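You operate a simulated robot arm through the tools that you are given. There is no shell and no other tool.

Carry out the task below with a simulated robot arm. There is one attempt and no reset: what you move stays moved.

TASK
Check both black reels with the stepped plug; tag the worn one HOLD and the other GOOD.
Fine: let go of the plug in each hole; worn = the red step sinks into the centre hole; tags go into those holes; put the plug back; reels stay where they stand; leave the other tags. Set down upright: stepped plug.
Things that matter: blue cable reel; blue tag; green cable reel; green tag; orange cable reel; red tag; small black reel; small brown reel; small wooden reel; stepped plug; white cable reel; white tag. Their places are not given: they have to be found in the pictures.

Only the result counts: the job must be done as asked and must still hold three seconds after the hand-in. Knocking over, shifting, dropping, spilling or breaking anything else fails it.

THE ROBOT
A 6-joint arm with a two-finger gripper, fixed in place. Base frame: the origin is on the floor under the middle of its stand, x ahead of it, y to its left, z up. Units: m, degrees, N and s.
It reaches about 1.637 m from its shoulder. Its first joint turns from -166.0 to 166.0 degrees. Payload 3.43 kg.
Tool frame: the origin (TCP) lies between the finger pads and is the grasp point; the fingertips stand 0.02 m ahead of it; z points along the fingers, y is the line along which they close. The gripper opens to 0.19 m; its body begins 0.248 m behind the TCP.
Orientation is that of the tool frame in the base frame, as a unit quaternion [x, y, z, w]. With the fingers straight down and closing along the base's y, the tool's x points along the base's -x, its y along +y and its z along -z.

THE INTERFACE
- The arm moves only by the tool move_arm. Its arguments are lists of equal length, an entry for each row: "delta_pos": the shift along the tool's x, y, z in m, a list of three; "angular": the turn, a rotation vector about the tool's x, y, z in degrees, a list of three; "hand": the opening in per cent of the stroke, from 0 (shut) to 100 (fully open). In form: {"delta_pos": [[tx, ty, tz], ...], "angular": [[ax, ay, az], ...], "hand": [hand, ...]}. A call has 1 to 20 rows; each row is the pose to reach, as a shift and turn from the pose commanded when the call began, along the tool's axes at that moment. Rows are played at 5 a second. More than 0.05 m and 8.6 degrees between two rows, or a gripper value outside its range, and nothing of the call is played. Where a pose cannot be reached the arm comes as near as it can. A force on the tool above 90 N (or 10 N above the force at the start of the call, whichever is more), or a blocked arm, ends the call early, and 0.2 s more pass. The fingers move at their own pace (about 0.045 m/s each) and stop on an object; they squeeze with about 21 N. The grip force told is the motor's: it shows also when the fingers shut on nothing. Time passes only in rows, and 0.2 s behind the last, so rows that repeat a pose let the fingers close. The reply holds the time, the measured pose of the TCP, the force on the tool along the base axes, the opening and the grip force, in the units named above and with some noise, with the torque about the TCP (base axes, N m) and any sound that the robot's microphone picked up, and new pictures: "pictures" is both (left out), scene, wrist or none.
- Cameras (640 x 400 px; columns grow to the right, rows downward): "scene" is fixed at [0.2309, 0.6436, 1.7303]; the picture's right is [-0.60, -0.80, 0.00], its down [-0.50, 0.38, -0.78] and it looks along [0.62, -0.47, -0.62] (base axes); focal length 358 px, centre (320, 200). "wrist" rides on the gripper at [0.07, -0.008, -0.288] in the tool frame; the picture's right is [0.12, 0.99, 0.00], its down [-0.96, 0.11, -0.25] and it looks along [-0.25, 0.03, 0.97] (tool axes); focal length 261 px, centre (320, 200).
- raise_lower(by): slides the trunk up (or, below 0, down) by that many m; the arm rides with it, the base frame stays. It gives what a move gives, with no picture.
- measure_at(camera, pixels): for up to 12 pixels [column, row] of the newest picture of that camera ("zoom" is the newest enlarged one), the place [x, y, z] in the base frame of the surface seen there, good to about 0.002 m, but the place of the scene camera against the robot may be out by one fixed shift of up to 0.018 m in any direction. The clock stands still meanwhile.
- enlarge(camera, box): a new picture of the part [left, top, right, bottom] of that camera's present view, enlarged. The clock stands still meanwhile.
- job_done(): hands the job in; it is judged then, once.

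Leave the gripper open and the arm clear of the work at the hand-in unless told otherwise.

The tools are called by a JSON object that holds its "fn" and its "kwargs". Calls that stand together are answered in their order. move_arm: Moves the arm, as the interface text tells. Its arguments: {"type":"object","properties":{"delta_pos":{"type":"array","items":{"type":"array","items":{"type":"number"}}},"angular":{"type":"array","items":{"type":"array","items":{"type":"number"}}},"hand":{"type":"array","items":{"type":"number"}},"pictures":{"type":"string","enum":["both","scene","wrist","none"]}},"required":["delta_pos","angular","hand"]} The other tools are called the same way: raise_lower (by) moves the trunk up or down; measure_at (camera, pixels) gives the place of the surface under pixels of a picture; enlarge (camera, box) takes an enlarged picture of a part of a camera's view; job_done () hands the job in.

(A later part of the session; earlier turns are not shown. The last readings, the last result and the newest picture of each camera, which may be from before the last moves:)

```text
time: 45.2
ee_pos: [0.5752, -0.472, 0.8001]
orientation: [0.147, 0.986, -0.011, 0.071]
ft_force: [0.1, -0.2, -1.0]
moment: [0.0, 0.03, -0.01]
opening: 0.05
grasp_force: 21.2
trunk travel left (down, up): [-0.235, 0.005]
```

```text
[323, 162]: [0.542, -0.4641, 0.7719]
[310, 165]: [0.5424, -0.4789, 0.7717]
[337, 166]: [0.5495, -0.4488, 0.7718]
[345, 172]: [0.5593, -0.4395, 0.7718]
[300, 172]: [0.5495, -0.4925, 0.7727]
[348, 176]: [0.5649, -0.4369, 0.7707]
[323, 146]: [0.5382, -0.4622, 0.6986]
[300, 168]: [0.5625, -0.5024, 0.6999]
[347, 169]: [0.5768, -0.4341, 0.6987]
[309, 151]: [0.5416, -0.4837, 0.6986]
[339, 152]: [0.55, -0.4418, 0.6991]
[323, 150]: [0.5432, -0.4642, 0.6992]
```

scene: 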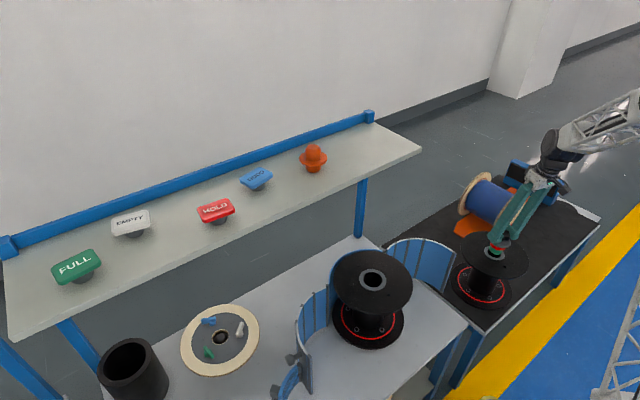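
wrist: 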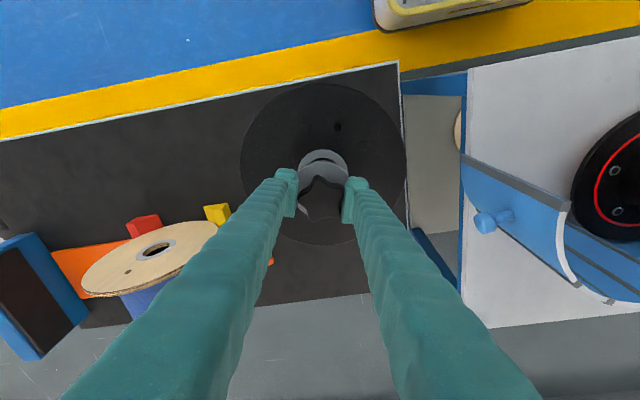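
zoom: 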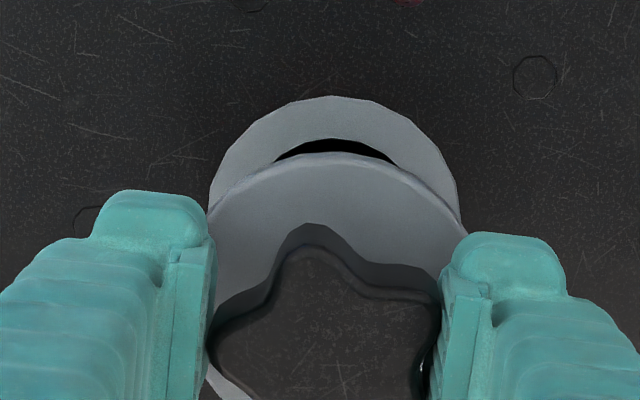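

Plug axis now (0.578, −0.470) matches the hole. I lower 11 mm and check closely.

{"fn": "move_arm", "kwargs": {"delta_pos": [[0.0008, 0, 0.0054], [0.0016, 0, 0.0109], [0.0016, 0, 0.0109]], "angular": [[0, 0, 0], [0, 0, 0], [0, 0, 0]], "hand": [0, 0, 0], "pictures": "both"}}

{"fn": "enlarge", "kwargs": {"camera": "scene", "box": [464, 225, 528, 265]}}

{"fn": "measure_at", "kwargs": {"camera": "wrist", "pixels": [[323, 162], [310, 165], [337, 166], [345, 172], [300, 172], [348, 176]]}}

```text
time: 46.0
ee_pos: [0.5745, -0.4721, 0.789]
orientation: [0.147, 0.987, -0.01, 0.071]
ft_force: [0.1, -0.1, -2.2]
moment: [-0.01, 0.01, -0.01]
opening: 0.0499
grasp_force: 21.5
trunk travel left (down, up): [-0.235, 0.005]
```

scene: 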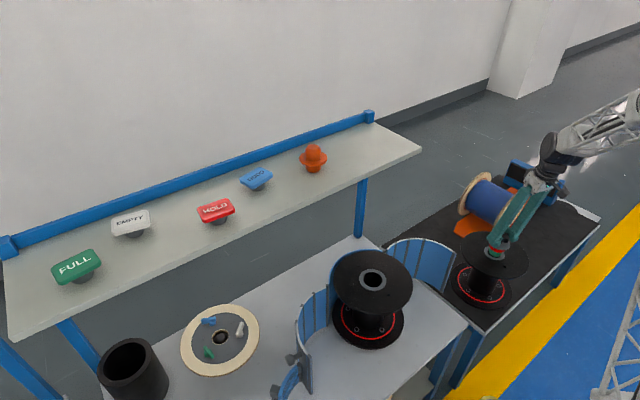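
wrist: 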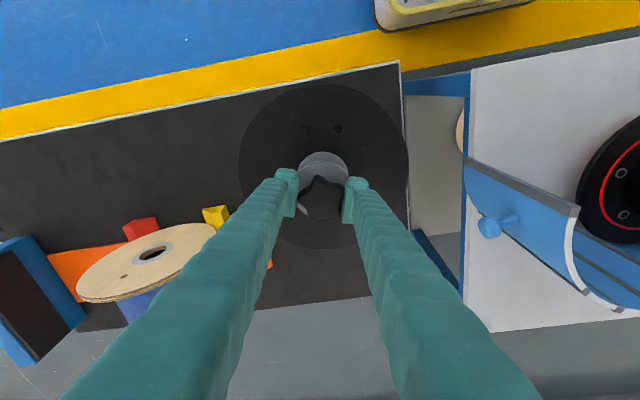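

```text
10.00 times, centred on (496, 245) of scene
```

zoom: 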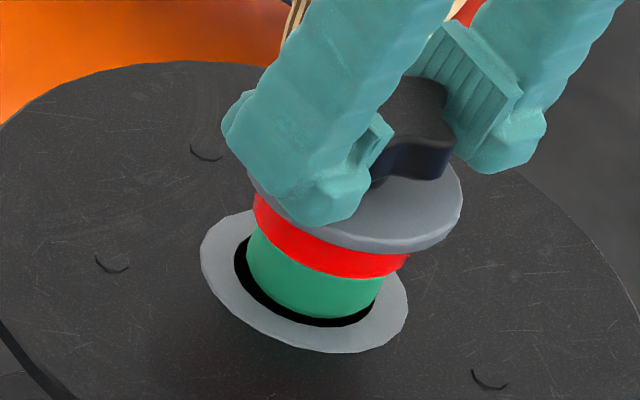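

```text
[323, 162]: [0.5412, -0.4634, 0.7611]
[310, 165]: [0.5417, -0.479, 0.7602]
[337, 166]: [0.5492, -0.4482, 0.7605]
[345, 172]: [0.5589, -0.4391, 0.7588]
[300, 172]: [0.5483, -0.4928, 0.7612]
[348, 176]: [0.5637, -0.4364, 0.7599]
```

The green end is just above the ring, centred within ~1 mm. I nudge +1 mm in x and lower 8 mm, reading the force.

{"fn": "move_arm", "kwargs": {"delta_pos": [[0.0003, 0.0006, 0.002], [0.0003, 0.0006, 0.005], [0.0003, 0.0006, 0.008], [0.0003, 0.0006, 0.008]], "angular": [[0, 0, 0], [0, 0, 0], [0, 0, 0], [0, 0, 0]], "hand": [0, 0, 0, 0], "pictures": "scene"}}

{"fn": "enlarge", "kwargs": {"camera": "scene", "box": [464, 225, 528, 265]}}

```text
time: 47.0
ee_pos: [0.5749, -0.4732, 0.7797]
orientation: [0.147, 0.987, -0.01, 0.07]
ft_force: [0.4, 0.7, -1.5]
moment: [0.01, 0.01, 0.01]
opening: 0.0499
grasp_force: 21.1
trunk travel left (down, up): [-0.235, 0.005]
```

scene: 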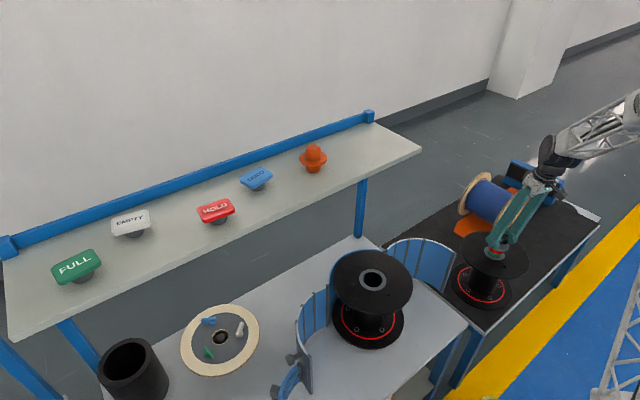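

```text
10.00 times, centred on (496, 245) of scene
```

zoom: 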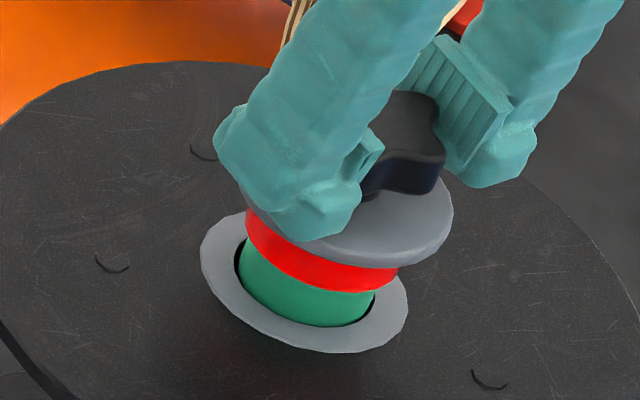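

The green step is in hole B with no force. I lower 12 mm more.

{"fn": "move_arm", "kwargs": {"delta_pos": [[0.0006, 0, 0.004], [0.0011, 0, 0.0079], [0.0017, 0, 0.0119], [0.0017, 0, 0.0119]], "angular": [[0, 0, 0], [0, 0, 0], [0, 0, 0], [0, 0, 0]], "hand": [0, 0, 0, 0], "pictures": "scene"}}

{"fn": "enlarge", "kwargs": {"camera": "scene", "box": [464, 225, 528, 265]}}

```text
time: 48.0
ee_pos: [0.575, -0.4726, 0.7701]
orientation: [0.147, 0.987, -0.011, 0.071]
ft_force: [-0.4, 0.3, -1.6]
moment: [0.01, -0.03, 0.03]
opening: 0.0497
grasp_force: 20.8
trunk travel left (down, up): [-0.235, 0.005]
```

scene: 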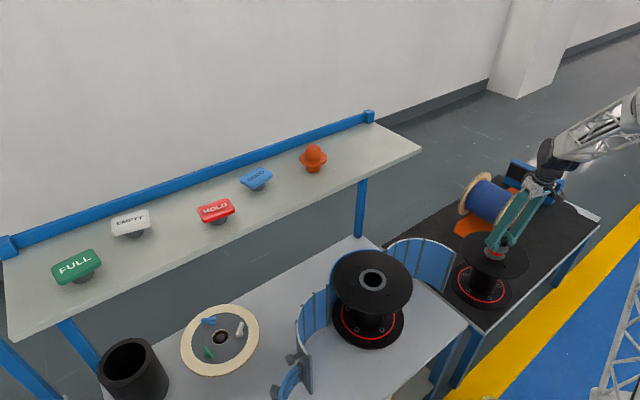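

```text
10.00 times, centred on (496, 245) of scene
```

zoom: 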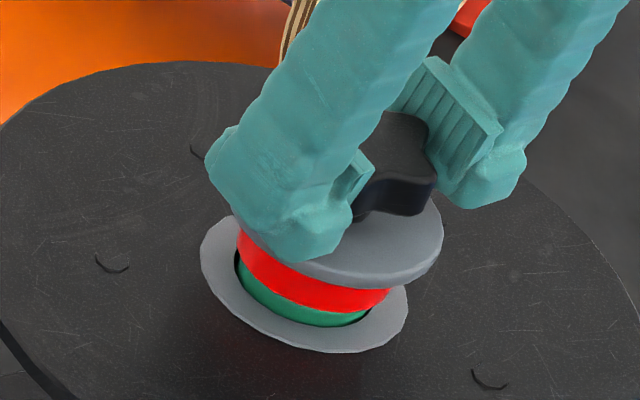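

Red is about 7 mm above the ring. I lower 5 mm more, then let go and wait.

{"fn": "move_arm", "kwargs": {"delta_pos": [[0.0004, 0, 0.0025], [0.0007, 0, 0.0049], [0.0007, 0, 0.0049], [0.0007, 0, 0.0049], [0.0007, 0, 0.0049], [0.0007, 0, 0.0049], [0.0007, 0, 0.0049], [0.0007, 0, 0.0049], [0.0007, 0, 0.0049]], "angular": [[0, 0, 0], [0, 0, 0], [0, 0, 0], [0, 0, 0], [0, 0, 0], [0, 0, 0], [0, 0, 0], [0, 0, 0], [0, 0, 0]], "hand": [0, 0, 0, 35, 45, 45, 45, 45, 45], "pictures": "both"}}

{"fn": "enlarge", "kwargs": {"camera": "scene", "box": [464, 225, 528, 265]}}

{"fn": "enlarge", "kwargs": {"camera": "wrist", "box": [272, 130, 368, 210]}}

{"fn": "measure_at", "kwargs": {"camera": "wrist", "pixels": [[320, 165], [305, 172], [340, 174], [320, 192], [310, 190], [335, 190], [316, 208], [336, 206]]}}

```text
time: 50.0
ee_pos: [0.5752, -0.4731, 0.766]
orientation: [0.148, 0.986, -0.011, 0.071]
ft_force: [-0.1, -0.7, 0.3]
moment: [-0.01, 0.01, -0.01]
opening: 0.0854
grasp_force: 0.0
trunk travel left (down, up): [-0.235, 0.005]
```

scene: 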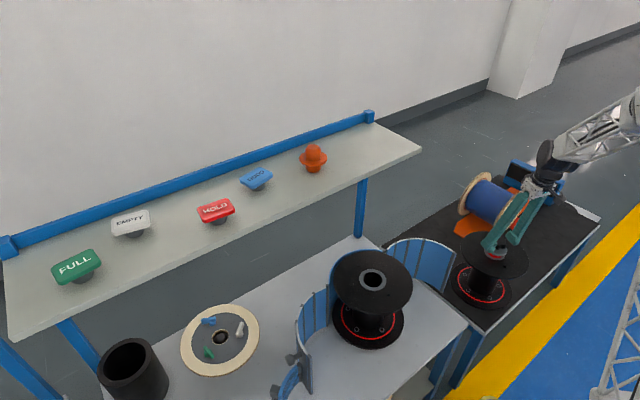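
wrist: 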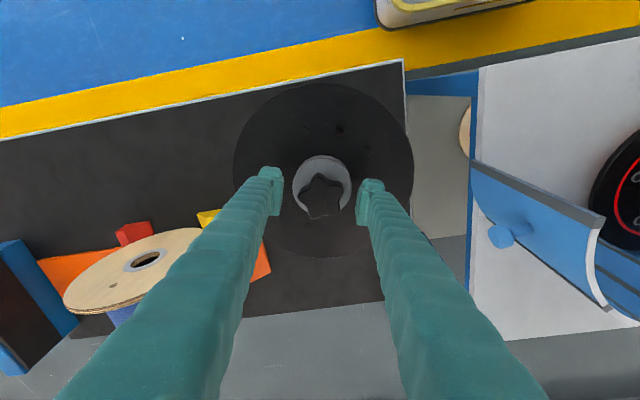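

```text
10.00 times, centred on (496, 245) of scene
```

zoom: 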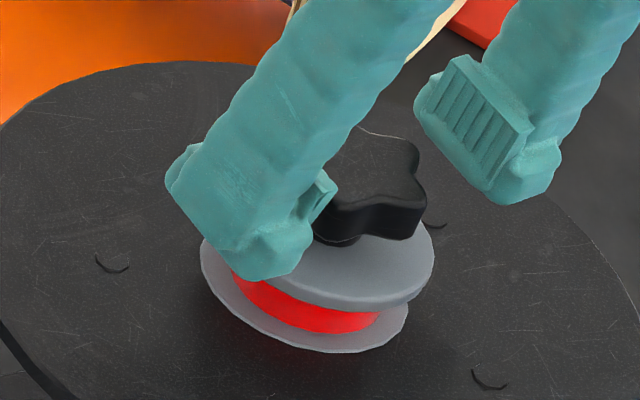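

```text
5.00 times, centred on (320, 170) of wrist
```

zoom: 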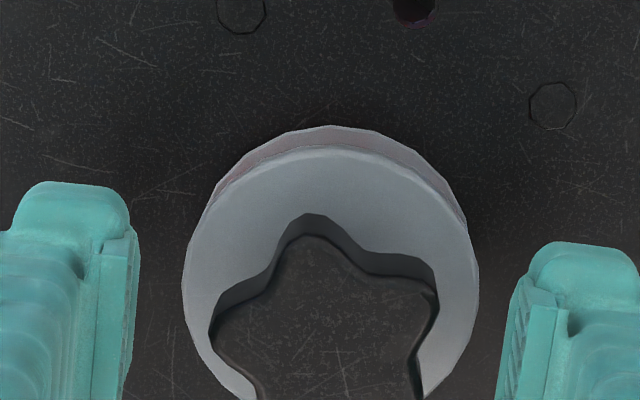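

```text
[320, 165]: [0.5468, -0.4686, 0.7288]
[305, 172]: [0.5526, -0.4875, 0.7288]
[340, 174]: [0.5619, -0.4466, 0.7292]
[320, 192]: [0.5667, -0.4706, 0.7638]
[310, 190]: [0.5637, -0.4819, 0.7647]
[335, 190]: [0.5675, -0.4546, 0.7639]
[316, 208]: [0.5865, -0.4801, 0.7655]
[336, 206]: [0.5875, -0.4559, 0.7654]
```

In reel B the red step rests on the ring (flange 29 mm above it, vs 8 mm in A). So A is worn → HOLD, B → GOOD. I regrip the plug: lower 8.5 mm and close.

{"fn": "move_arm", "kwargs": {"delta_pos": [[0.0006, 0, 0.0042], [0.0012, 0, 0.0084], [0.0012, 0, 0.0084], [0.0012, 0, 0.0084], [0.0012, 0, 0.0084], [0.0012, 0, 0.0084], [0.0012, 0, 0.0084]], "angular": [[0, 0, 0], [0, 0, 0], [0, 0, 0], [0, 0, 0], [0, 0, 0], [0, 0, 0], [0, 0, 0]], "hand": [45, 45, 35, 20, 0, 0, 0], "pictures": "both"}}

```text
time: 51.6
ee_pos: [0.5753, -0.4745, 0.7571]
orientation: [0.148, 0.986, -0.01, 0.071]
ft_force: [-1.1, 0.9, -0.5]
moment: [0.04, 0.04, 0.0]
opening: 0.0501
grasp_force: 21.1
trunk travel left (down, up): [-0.235, 0.005]
```

scene: 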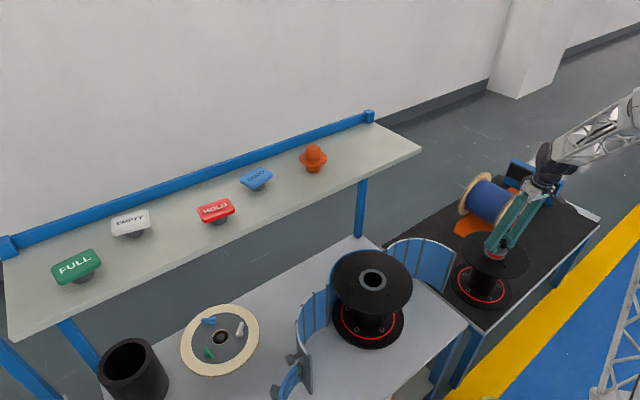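
wrist: 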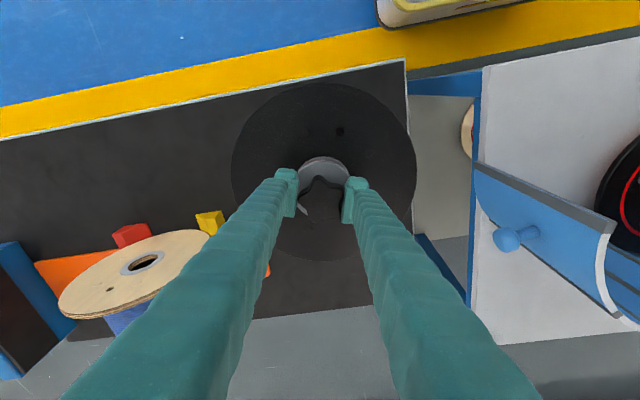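

Gripped. I lift the plug straight up to TCP z≈1.31.

{"fn": "move_arm", "kwargs": {"delta_pos": [[-0.0014, 0, -0.0099], [-0.0043, 0, -0.0296], [-0.0086, 0, -0.0593], [-0.0143, 0, -0.0988], [-0.0208, 0, -0.1433], [-0.0272, 0, -0.1878], [-0.0337, 0, -0.2322], [-0.0401, 0, -0.2767], [-0.0466, 0, -0.3212], [-0.053, 0, -0.3656], [-0.0595, 0, -0.4101], [-0.0659, 0, -0.4546], [-0.0724, 0, -0.499], [-0.0788, 0, -0.5435], [-0.0788, 0, -0.5435]], "angular": [[0, 0, 0], [0, 0, 0], [0, 0, 0], [0, 0, 0], [0, 0, 0], [0, 0, 0], [0, 0, 0], [0, 0, 0], [0, 0, 0], [0, 0, 0], [0, 0, 0], [0, 0, 0], [0, 0, 0], [0, 0, 0], [0, 0, 0]], "hand": [0, 0, 0, 0, 0, 0, 0, 0, 0, 0, 0, 0, 0, 0, 0], "pictures": "both"}}

```text
time: 54.8
ee_pos: [0.5754, -0.4711, 1.3058]
orientation: [0.147, 0.986, -0.011, 0.071]
ft_force: [0.2, -0.3, -1.3]
moment: [0.03, -0.02, -0.05]
opening: 0.0494
grasp_force: 20.6
trunk travel left (down, up): [-0.235, 0.005]
```

scene: 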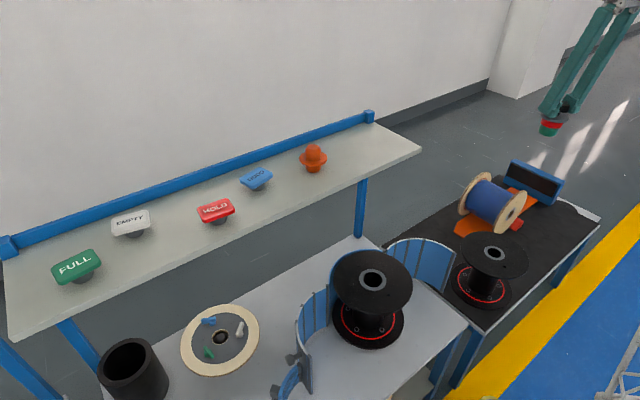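
wrist: 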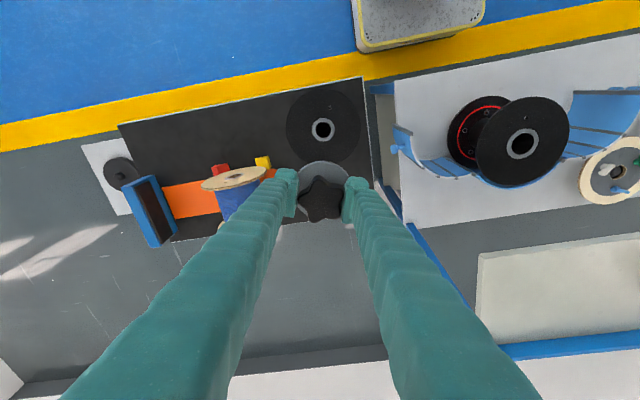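

The plug hangs upright over reel B. Now back to the shelf: diagonal move to above its old spot (0.893, 0.000).

{"fn": "move_arm", "kwargs": {"delta_pos": [[-0.0135, 0.0451, 0.0019], [-0.0271, 0.0902, 0.0039], [-0.0406, 0.1353, 0.0058], [-0.0541, 0.1804, 0.0077], [-0.0677, 0.2255, 0.0097], [-0.0812, 0.2706, 0.0116], [-0.0947, 0.3156, 0.0135], [-0.1083, 0.3607, 0.0155], [-0.1218, 0.4058, 0.0174], [-0.1353, 0.4509, 0.0193], [-0.1489, 0.496, 0.0213], [-0.1624, 0.5411, 0.0232], [-0.1624, 0.5411, 0.0232]], "angular": [[0, 0, 0], [0, 0, 0], [0, 0, 0], [0, 0, 0], [0, 0, 0], [0, 0, 0], [0, 0, 0], [0, 0, 0], [0, 0, 0], [0, 0, 0], [0, 0, 0], [0, 0, 0], [0, 0, 0]], "hand": [0, 0, 0, 0, 0, 0, 0, 0, 0, 0, 0, 0, 0], "pictures": "both"}}

{"fn": "measure_at", "kwargs": {"camera": "wrist", "pixels": [[323, 162], [310, 165], [337, 166], [345, 172], [300, 172], [348, 176]]}}

```text
time: 57.6
ee_pos: [0.8921, -0.0042, 1.3037]
orientation: [0.147, 0.987, -0.009, 0.07]
ft_force: [1.0, 1.0, -2.4]
moment: [-0.1, 0.09, -0.03]
opening: 0.0496
grasp_force: 21.1
trunk travel left (down, up): [-0.235, 0.005]
```

scene: 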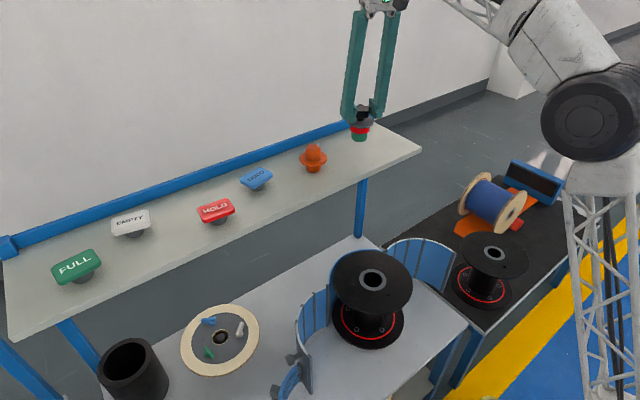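
wrist: 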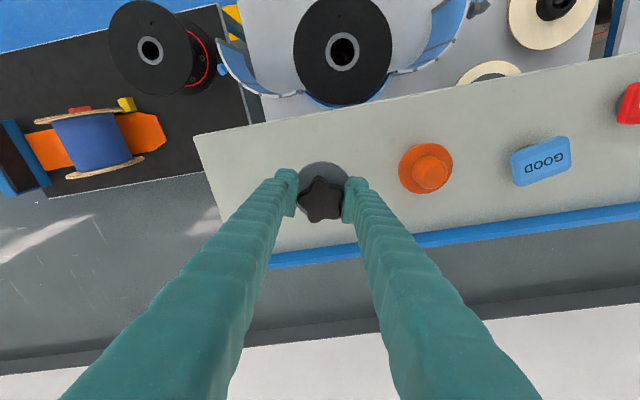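

```text
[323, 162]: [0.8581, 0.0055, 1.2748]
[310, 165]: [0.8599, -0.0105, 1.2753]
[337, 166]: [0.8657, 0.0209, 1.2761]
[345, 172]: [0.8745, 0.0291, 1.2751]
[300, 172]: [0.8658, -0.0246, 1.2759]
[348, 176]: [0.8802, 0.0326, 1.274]
```

The plug axis is at (0.894, −0.001), the same as its starting place. I descend 50 mm, then check the remaining gap.

{"fn": "move_arm", "kwargs": {"delta_pos": [[0.0029, 0, 0.0198], [0.0055, 0, 0.0375], [0.0068, 0, 0.0445], [0.0077, 0, 0.0494], [0.0077, 0, 0.0494]], "angular": [[0, 0, 0], [0, 0, 0], [0, 0, 0], [0, 0, 0], [0, 0, 0]], "hand": [0, 0, 0, 0, 0], "pictures": "both"}}

{"fn": "enlarge", "kwargs": {"camera": "scene", "box": [326, 112, 390, 172]}}

{"fn": "measure_at", "kwargs": {"camera": "wrist", "pixels": [[323, 162], [310, 165], [337, 166], [345, 172], [300, 172], [348, 176], [320, 140], [270, 140]]}}

```text
time: 58.8
ee_pos: [0.8904, -0.0029, 1.2534]
orientation: [0.147, 0.986, -0.01, 0.071]
ft_force: [0.6, 0.0, -1.8]
moment: [-0.01, -0.02, 0.02]
opening: 0.05
grasp_force: 20.6
trunk travel left (down, up): [-0.235, 0.005]
```

scene: 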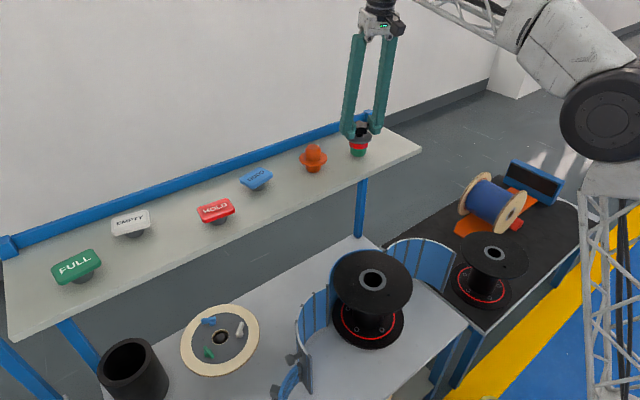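
wrist: 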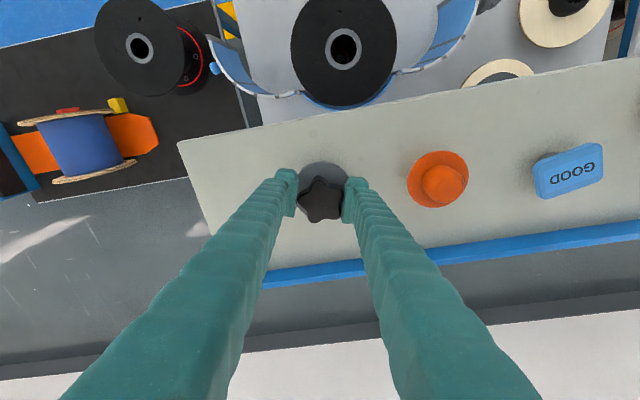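

```text
6.67 times, centred on (358, 142) of scene
```

zoom: 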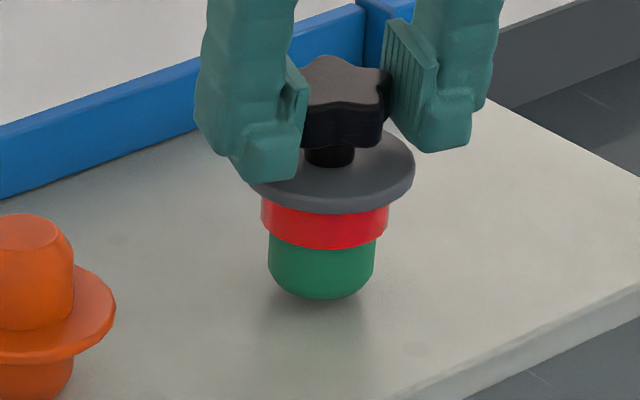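

```text
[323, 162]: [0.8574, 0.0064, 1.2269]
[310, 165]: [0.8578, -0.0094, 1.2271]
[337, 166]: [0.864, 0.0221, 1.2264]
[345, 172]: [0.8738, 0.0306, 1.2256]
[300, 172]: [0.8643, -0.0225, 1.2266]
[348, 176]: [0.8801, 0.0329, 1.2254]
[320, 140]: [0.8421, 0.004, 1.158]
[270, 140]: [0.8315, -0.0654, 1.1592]
```

8 mm remain. I lower 7.5 mm in small steps, then open.

{"fn": "move_arm", "kwargs": {"delta_pos": [[0.0004, 0, 0.0025], [0.0007, 0, 0.005], [0.0011, 0, 0.0074], [0.0011, 0, 0.0074]], "angular": [[0, 0, 0], [0, 0, 0], [0, 0, 0], [0, 0, 0]], "hand": [0, 0, 0, 0], "pictures": "both"}}

{"fn": "enlarge", "kwargs": {"camera": "scene", "box": [326, 112, 390, 172]}}

{"fn": "measure_at", "kwargs": {"camera": "wrist", "pixels": [[323, 162], [310, 165], [337, 166], [345, 172], [300, 172], [348, 176]]}}

```text
time: 59.8
ee_pos: [0.8911, -0.0035, 1.2456]
orientation: [0.147, 0.987, -0.01, 0.071]
ft_force: [0.1, 0.5, -1.6]
moment: [0.02, -0.02, -0.03]
opening: 0.0496
grasp_force: 20.9
trunk travel left (down, up): [-0.235, 0.005]
```

scene: 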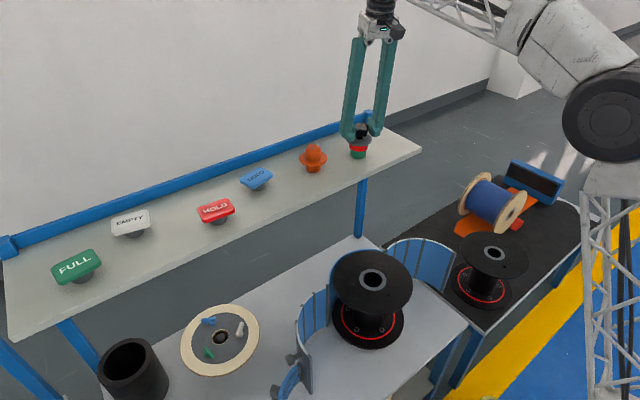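
wrist: 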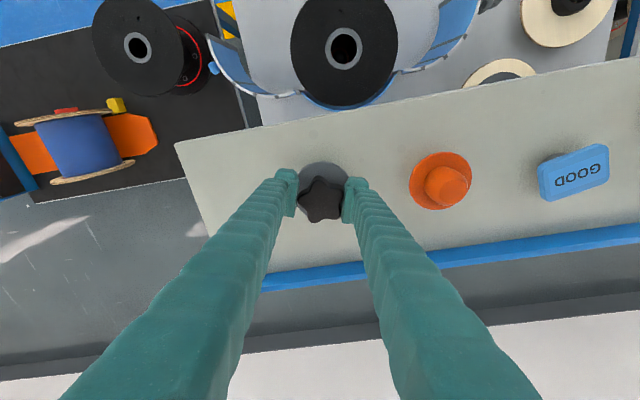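

```text
6.67 times, centred on (358, 142) of scene
```

zoom: 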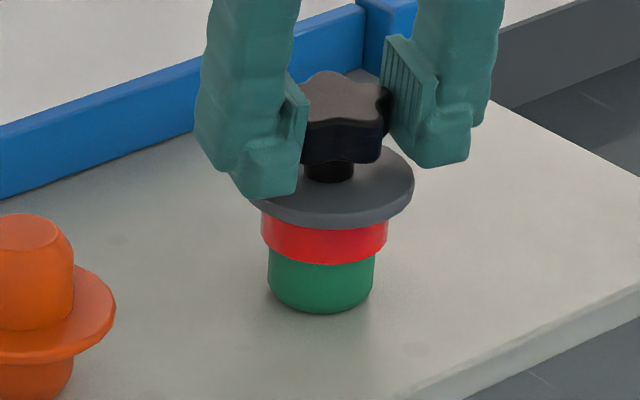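

```text
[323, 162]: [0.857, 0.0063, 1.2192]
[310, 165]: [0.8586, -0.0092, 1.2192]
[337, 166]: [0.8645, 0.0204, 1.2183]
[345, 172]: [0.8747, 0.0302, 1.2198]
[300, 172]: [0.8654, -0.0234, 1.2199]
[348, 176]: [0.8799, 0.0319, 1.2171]
```

The plug is down at flange z 1.219. I open the fingers.

{"fn": "move_arm", "kwargs": {"delta_pos": [[0, 0, 0], [0, 0, 0], [0, 0, 0], [0, 0, 0], [0, 0, 0]], "angular": [[0, 0, 0], [0, 0, 0], [0, 0, 0], [0, 0, 0], [0, 0, 0]], "hand": [35, 45, 48, 48, 48], "pictures": "both"}}

{"fn": "enlarge", "kwargs": {"camera": "scene", "box": [326, 112, 390, 172]}}

```text
time: 61.0
ee_pos: [0.8902, -0.0039, 1.2465]
orientation: [0.148, 0.986, -0.011, 0.07]
ft_force: [0.7, 0.2, -0.5]
moment: [-0.02, 0.0, -0.02]
opening: 0.0912
grasp_force: 0.0
trunk travel left (down, up): [-0.235, 0.005]
```

scene: 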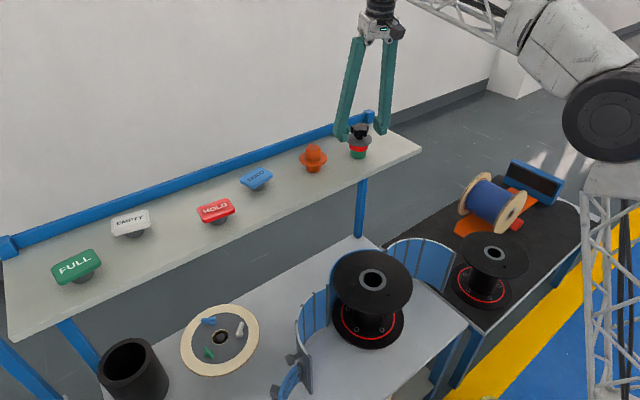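
wrist: 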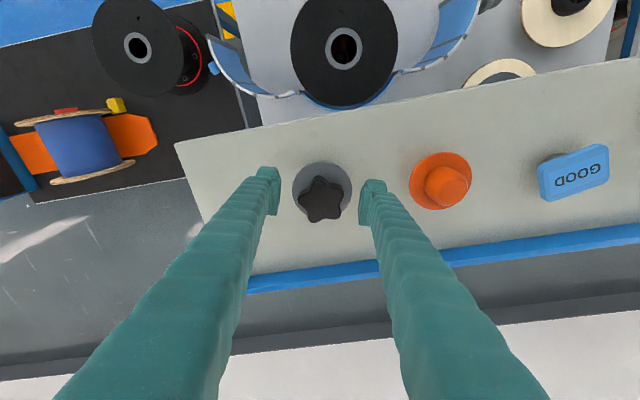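

```text
6.67 times, centred on (358, 142) of scene
```

zoom: 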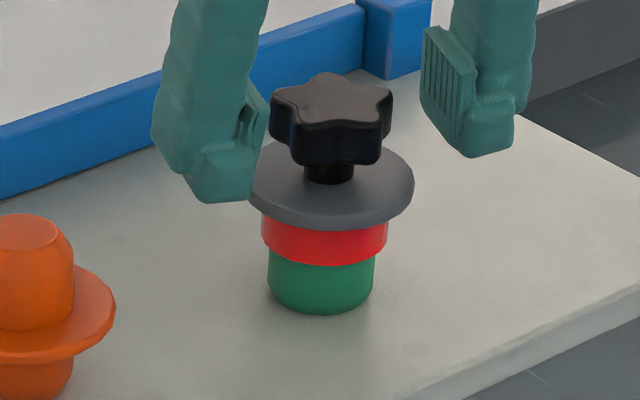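

The plug stands upright by itself. I back out upward along the tool axis, then move to a view point in front of the GOOD tag, turning yaw back to 0.

{"fn": "move_arm", "kwargs": {"delta_pos": [[0, 0, -0.02], [0, 0, -0.042], [0, 0, -0.065], [0.0273, 0.0287, -0.0733], [0.0546, 0.0574, -0.0816], [0.0819, 0.0861, -0.0899], [0.1092, 0.1148, -0.0982], [0.1365, 0.1435, -0.1065], [0.1638, 0.1722, -0.1148], [0.1911, 0.2009, -0.1231], [0.1911, 0.2009, -0.1231]], "angular": [[0, 0, 0], [0, 0, 0], [0, 0, 0], [-0.35, 0, -2.4], [-0.7, 0, -4.8], [-1.05, 0, -7.2], [-1.39, 0, -9.6], [-1.74, 0, -12], [-2.09, 0, -14.4], [-2.44, 0, -16.8], [-2.44, 0, -16.8]], "hand": [48, 48, 48, 60, 70, 75, 75, 75, 75, 75, 75], "pictures": "both"}}

```text
time: 63.4
ee_pos: [0.7487, 0.2507, 1.3417]
orientation: [0.0, 0.997, 0.0, 0.072]
ft_force: [-0.2, 0.2, -0.9]
moment: [-0.02, 0.0, -0.01]
opening: 0.1426
grasp_force: 0.0
trunk travel left (down, up): [-0.235, 0.005]
```

scene: 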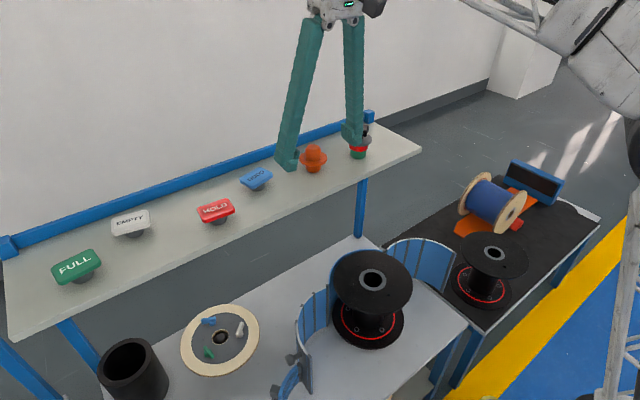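
wrist: 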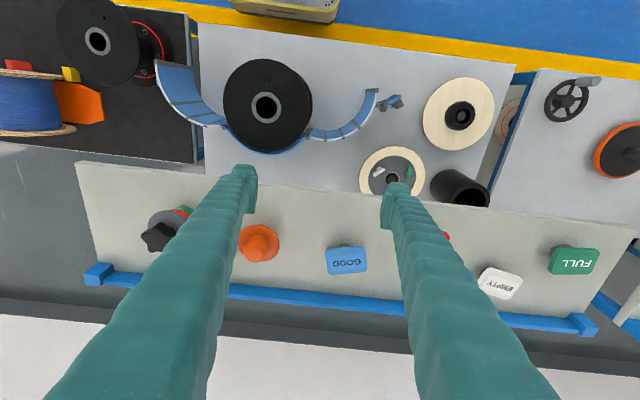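

The GOOD tag is at (346,260). I enlarge it and the HOLD tag from both cameras and measure.

{"fn": "enlarge", "kwargs": {"camera": "wrist", "box": [298, 230, 394, 290]}}

{"fn": "enlarge", "kwargs": {"camera": "scene", "box": [184, 150, 312, 230]}}

{"fn": "measure_at", "kwargs": {"camera": "wrist", "pixels": [[330, 252], [360, 252], [346, 262], [332, 268], [362, 266], [346, 249], [344, 245], [338, 245], [352, 245], [346, 240]]}}

{"fn": "measure_at", "kwargs": {"camera": "scene", "pixels": [[242, 178], [268, 174], [250, 186], [270, 182], [258, 188], [199, 209], [230, 204], [205, 217], [233, 212], [218, 222], [216, 217], [258, 183]]}}

```text
6.67 times, centred on (346, 260) of wrist
```

zoom: 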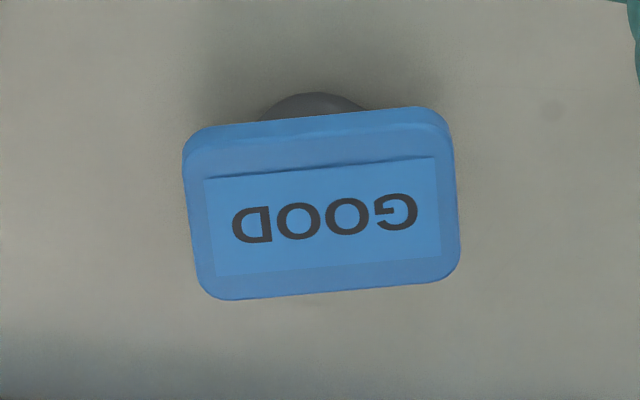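

```text
5.00 times, centred on (248, 190) of scene
```

zoom: 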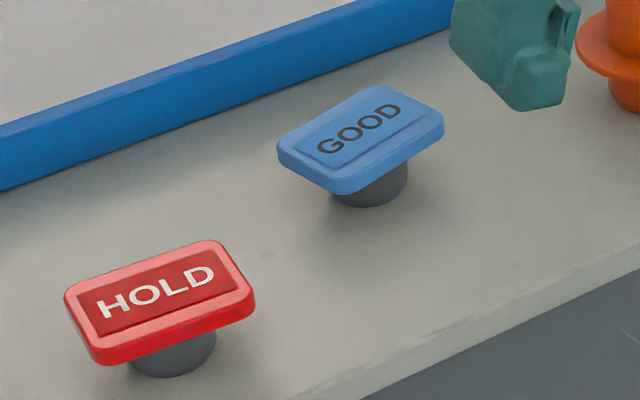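

```text
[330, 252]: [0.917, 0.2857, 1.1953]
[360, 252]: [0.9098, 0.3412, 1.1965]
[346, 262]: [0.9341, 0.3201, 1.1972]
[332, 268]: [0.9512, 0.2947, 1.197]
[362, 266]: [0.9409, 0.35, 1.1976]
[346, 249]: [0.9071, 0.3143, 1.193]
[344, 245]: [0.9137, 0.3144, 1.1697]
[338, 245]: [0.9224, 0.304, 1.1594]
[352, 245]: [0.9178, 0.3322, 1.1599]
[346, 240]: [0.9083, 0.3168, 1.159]
```

```text
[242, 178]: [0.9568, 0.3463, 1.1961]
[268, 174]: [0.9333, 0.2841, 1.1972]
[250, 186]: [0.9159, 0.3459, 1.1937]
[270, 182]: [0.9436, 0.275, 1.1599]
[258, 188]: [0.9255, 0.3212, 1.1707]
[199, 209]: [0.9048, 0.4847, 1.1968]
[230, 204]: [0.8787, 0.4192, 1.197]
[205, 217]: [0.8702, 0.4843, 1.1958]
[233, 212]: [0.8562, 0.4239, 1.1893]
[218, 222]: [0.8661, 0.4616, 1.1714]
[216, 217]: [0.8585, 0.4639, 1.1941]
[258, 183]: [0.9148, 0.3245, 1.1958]
```

GOOD tag: plate centre ≈ (0.9345, 0.321), top z 1.197, about 74×47 mm, long side turned ≈ +11° from y. I'll grip its two short ends: go to a standoff 0.08 m back, tilt 15°, yaw +11°, opening 0.10 m.

{"fn": "move_arm", "kwargs": {"delta_pos": [[-0.031, 0.0133, 0.0167], [-0.062, 0.0266, 0.0334], [-0.0931, 0.0398, 0.0502], [-0.1241, 0.0531, 0.0669], [-0.1551, 0.0664, 0.0836], [-0.1551, 0.0664, 0.0836], [-0.1551, 0.0664, 0.0836]], "angular": [[-0.46, -1.35, -2.22], [-0.91, -2.7, -4.43], [-1.37, -4.04, -6.65], [-1.82, -5.39, -8.86], [-2.28, -6.74, -11.08], [-2.28, -6.74, -11.08], [-2.28, -6.74, -11.08]], "hand": [65, 55, 53, 53, 53, 53, 53], "pictures": "both"}}

{"fn": "enlarge", "kwargs": {"camera": "wrist", "box": [240, 130, 400, 230]}}

```text
time: 65.0
ee_pos: [0.9153, 0.3146, 1.2809]
orientation: [-0.098, 0.987, 0.013, 0.129]
ft_force: [-1.3, 0.5, -0.2]
moment: [-0.01, 0.0, 0.0]
opening: 0.1011
grasp_force: 0.0
trunk travel left (down, up): [-0.235, 0.005]
```

scene: 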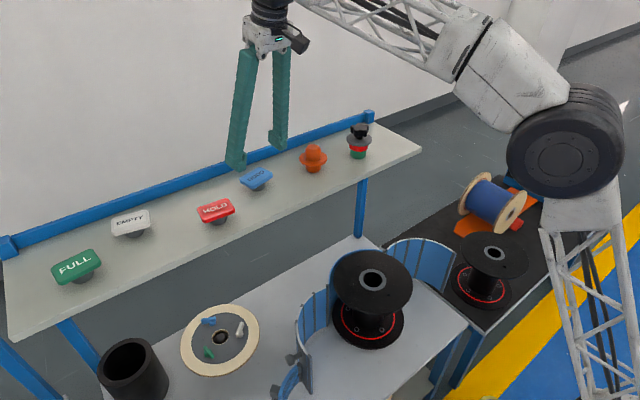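
wrist: 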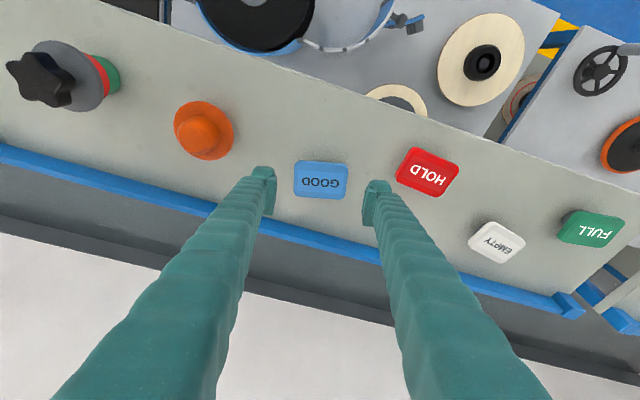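

```text
4.00 times, centred on (320, 180) of wrist
```

zoom: 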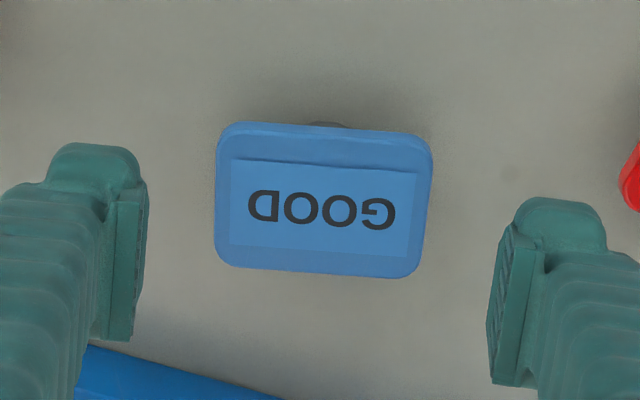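

Nearly aligned. I measure plate corners for exact yaw and centre, plus HOLD and the fingers.

{"fn": "measure_at", "kwargs": {"camera": "wrist", "pixels": [[297, 193], [341, 197], [346, 172], [296, 170], [320, 183], [321, 176], [298, 163], [345, 167], [401, 165], [454, 165], [435, 188], [428, 172]]}}

{"fn": "enlarge", "kwargs": {"camera": "scene", "box": [190, 130, 318, 210]}}

```text
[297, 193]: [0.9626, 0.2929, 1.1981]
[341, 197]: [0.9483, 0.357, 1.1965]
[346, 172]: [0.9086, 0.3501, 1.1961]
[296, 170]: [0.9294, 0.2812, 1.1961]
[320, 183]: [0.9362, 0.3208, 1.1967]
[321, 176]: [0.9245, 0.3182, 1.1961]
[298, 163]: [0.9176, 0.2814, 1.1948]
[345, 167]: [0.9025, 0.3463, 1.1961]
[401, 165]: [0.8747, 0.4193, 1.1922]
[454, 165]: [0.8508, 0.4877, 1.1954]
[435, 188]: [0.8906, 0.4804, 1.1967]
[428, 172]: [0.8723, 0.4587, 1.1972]
```

```text
5.00 times, centred on (254, 170) of scene
```

zoom: 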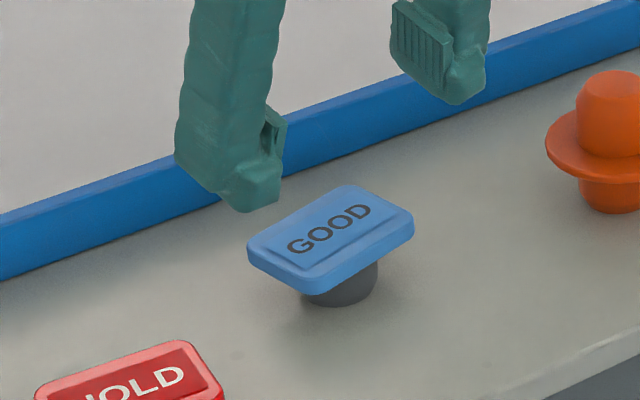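

Plate centre (0.933, 0.320), yaw 13°. I advance 0.079 m with +2° yaw; fingers stay open.

{"fn": "move_arm", "kwargs": {"delta_pos": [[0.0005, 0.0003, 0.02], [0.001, 0.0006, 0.04], [0.0015, 0.0009, 0.06], [0.002, 0.0012, 0.0792], [0.002, 0.0012, 0.0792]], "angular": [[-0.13, 0, -0.49], [-0.26, 0, -0.97], [-0.38, 0, -1.45], [-0.51, 0, -1.94], [-0.51, 0, -1.94]], "hand": [53, 53, 53, 53, 53], "pictures": "both"}}

{"fn": "enlarge", "kwargs": {"camera": "wrist", "box": [240, 130, 400, 230]}}

{"fn": "enlarge", "kwargs": {"camera": "scene", "box": [190, 130, 318, 210]}}

```text
time: 66.2
ee_pos: [0.9329, 0.3199, 1.2055]
orientation: [-0.115, 0.985, 0.015, 0.129]
ft_force: [0.4, -0.7, -0.2]
moment: [-0.05, -0.02, 0.01]
opening: 0.1006
grasp_force: 0.0
trunk travel left (down, up): [-0.235, 0.005]
```

scene: 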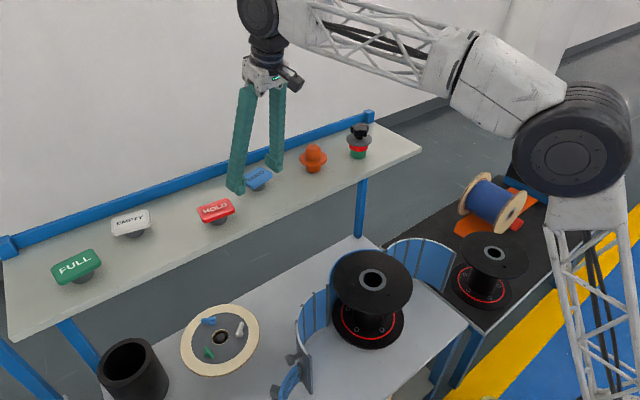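
wrist: 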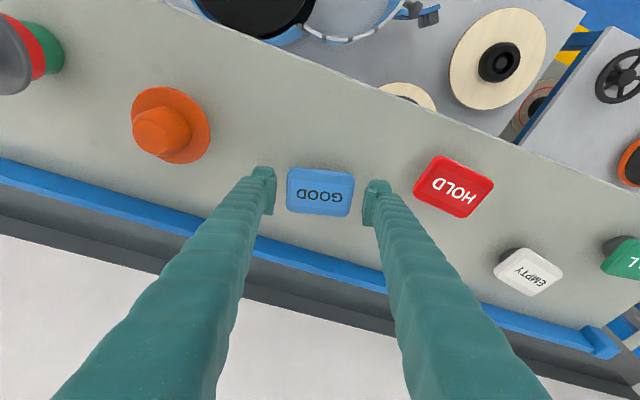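

```text
4.00 times, centred on (320, 180) of wrist
```

zoom: 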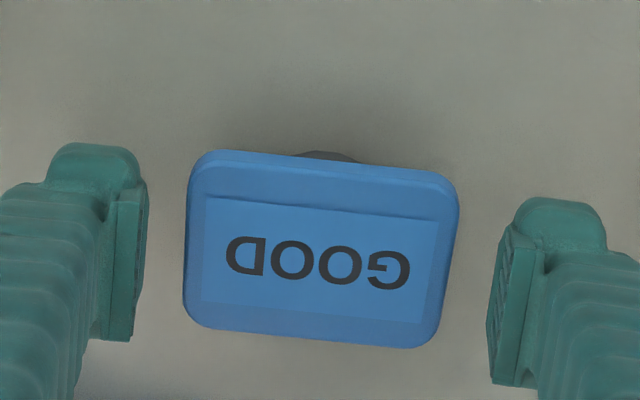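

```text
5.00 times, centred on (254, 170) of scene
```

zoom: 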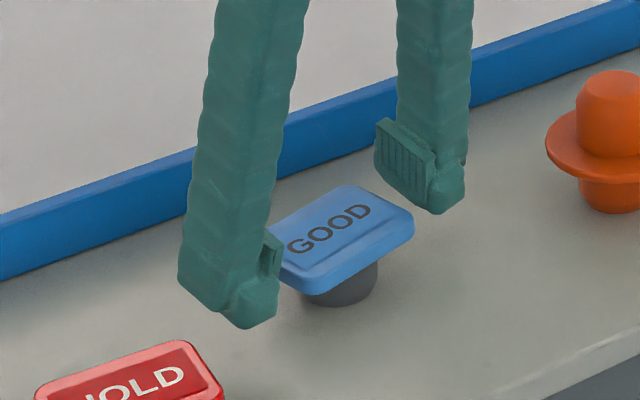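

The fingers straddle the plate, but comparing in the scene view the pads' lower edge is only about level with the plate's top. I lower 8 mm more so the pads cover the plate's edge, and look again.

{"fn": "move_arm", "kwargs": {"delta_pos": [[0.001, 0, 0.0039], [0.002, 0, 0.0077], [0.002, 0, 0.0077]], "angular": [[0, 0, 0], [0, 0, 0], [0, 0, 0]], "hand": [50, 48, 47], "pictures": "both"}}

{"fn": "enlarge", "kwargs": {"camera": "scene", "box": [206, 140, 302, 200]}}

{"fn": "enlarge", "kwargs": {"camera": "wrist", "box": [240, 130, 400, 230]}}

```text
time: 67.0
ee_pos: [0.9338, 0.321, 1.1961]
orientation: [-0.115, 0.985, 0.016, 0.129]
ft_force: [0.1, 0.1, 0.3]
moment: [0.0, -0.01, -0.01]
opening: 0.0889
grasp_force: 0.1
trunk travel left (down, up): [-0.235, 0.005]
```

scene: 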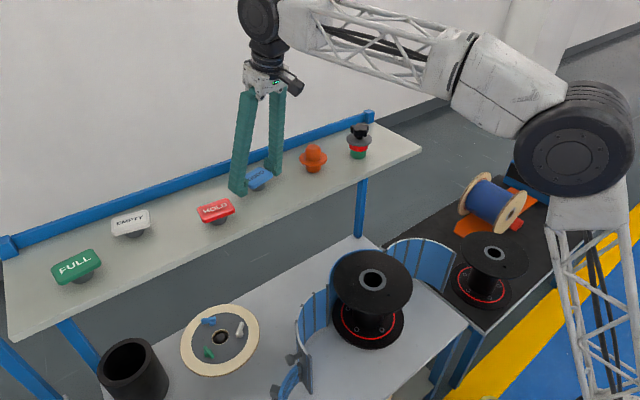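
wrist: 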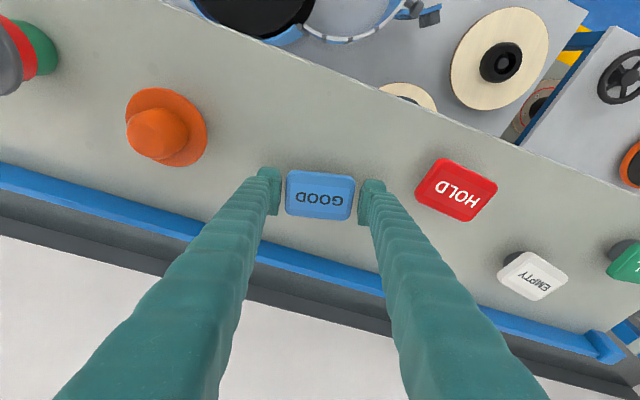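

```text
6.67 times, centred on (254, 170) of scene
```

zoom: 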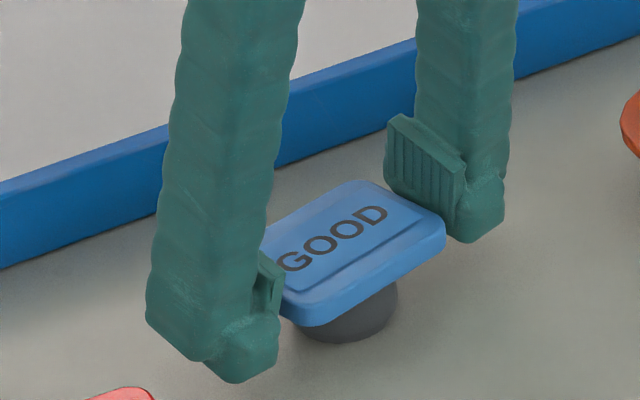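

```text
4.00 times, centred on (320, 180) of wrist
```

zoom: 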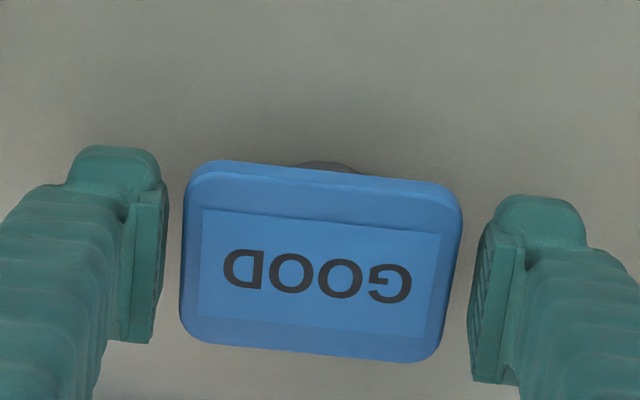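

Now the pads overlap the plate's edge over most of its thickness. I close.

{"fn": "move_arm", "kwargs": {"delta_pos": [[0, 0, 0], [0, 0, 0], [0, 0, 0], [0, 0, 0], [0, 0, 0]], "angular": [[0, 0, 0], [0, 0, 0], [0, 0, 0], [0, 0, 0], [0, 0, 0]], "hand": [35, 20, 0, 0, 0], "pictures": "both"}}

{"fn": "enlarge", "kwargs": {"camera": "scene", "box": [206, 140, 302, 200]}}

{"fn": "enlarge", "kwargs": {"camera": "wrist", "box": [240, 130, 400, 230]}}

```text
time: 68.2
ee_pos: [0.9341, 0.3204, 1.1963]
orientation: [-0.115, 0.985, 0.015, 0.129]
ft_force: [0.1, -0.2, 0.2]
moment: [-0.02, 0.02, 0.0]
opening: 0.0767
grasp_force: 20.6
trunk travel left (down, up): [-0.235, 0.005]
```

scene: 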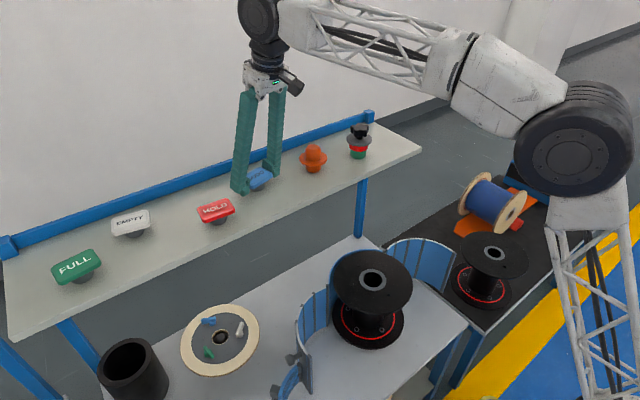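
wrist: 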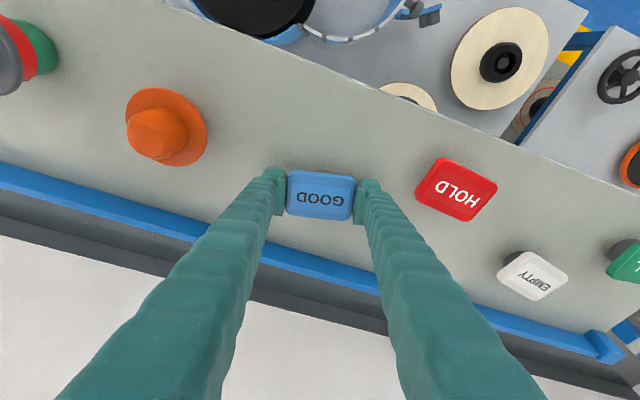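

```text
6.67 times, centred on (254, 170) of scene
```

zoom: 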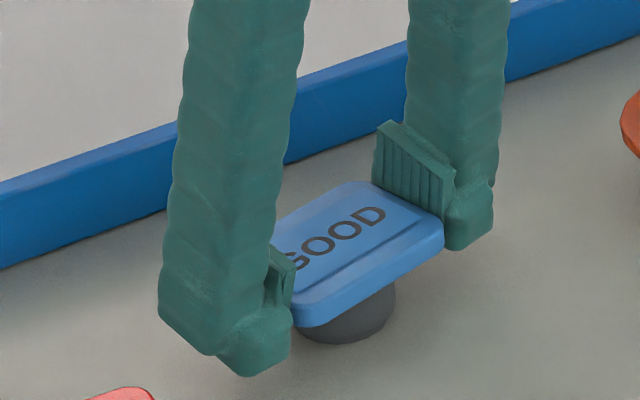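

```text
4.00 times, centred on (320, 180) of wrist
```

zoom: 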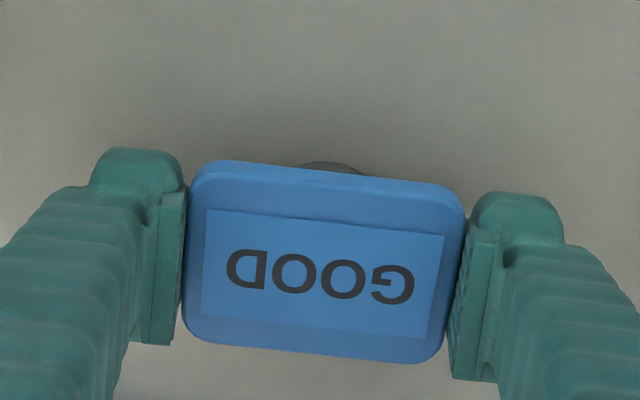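

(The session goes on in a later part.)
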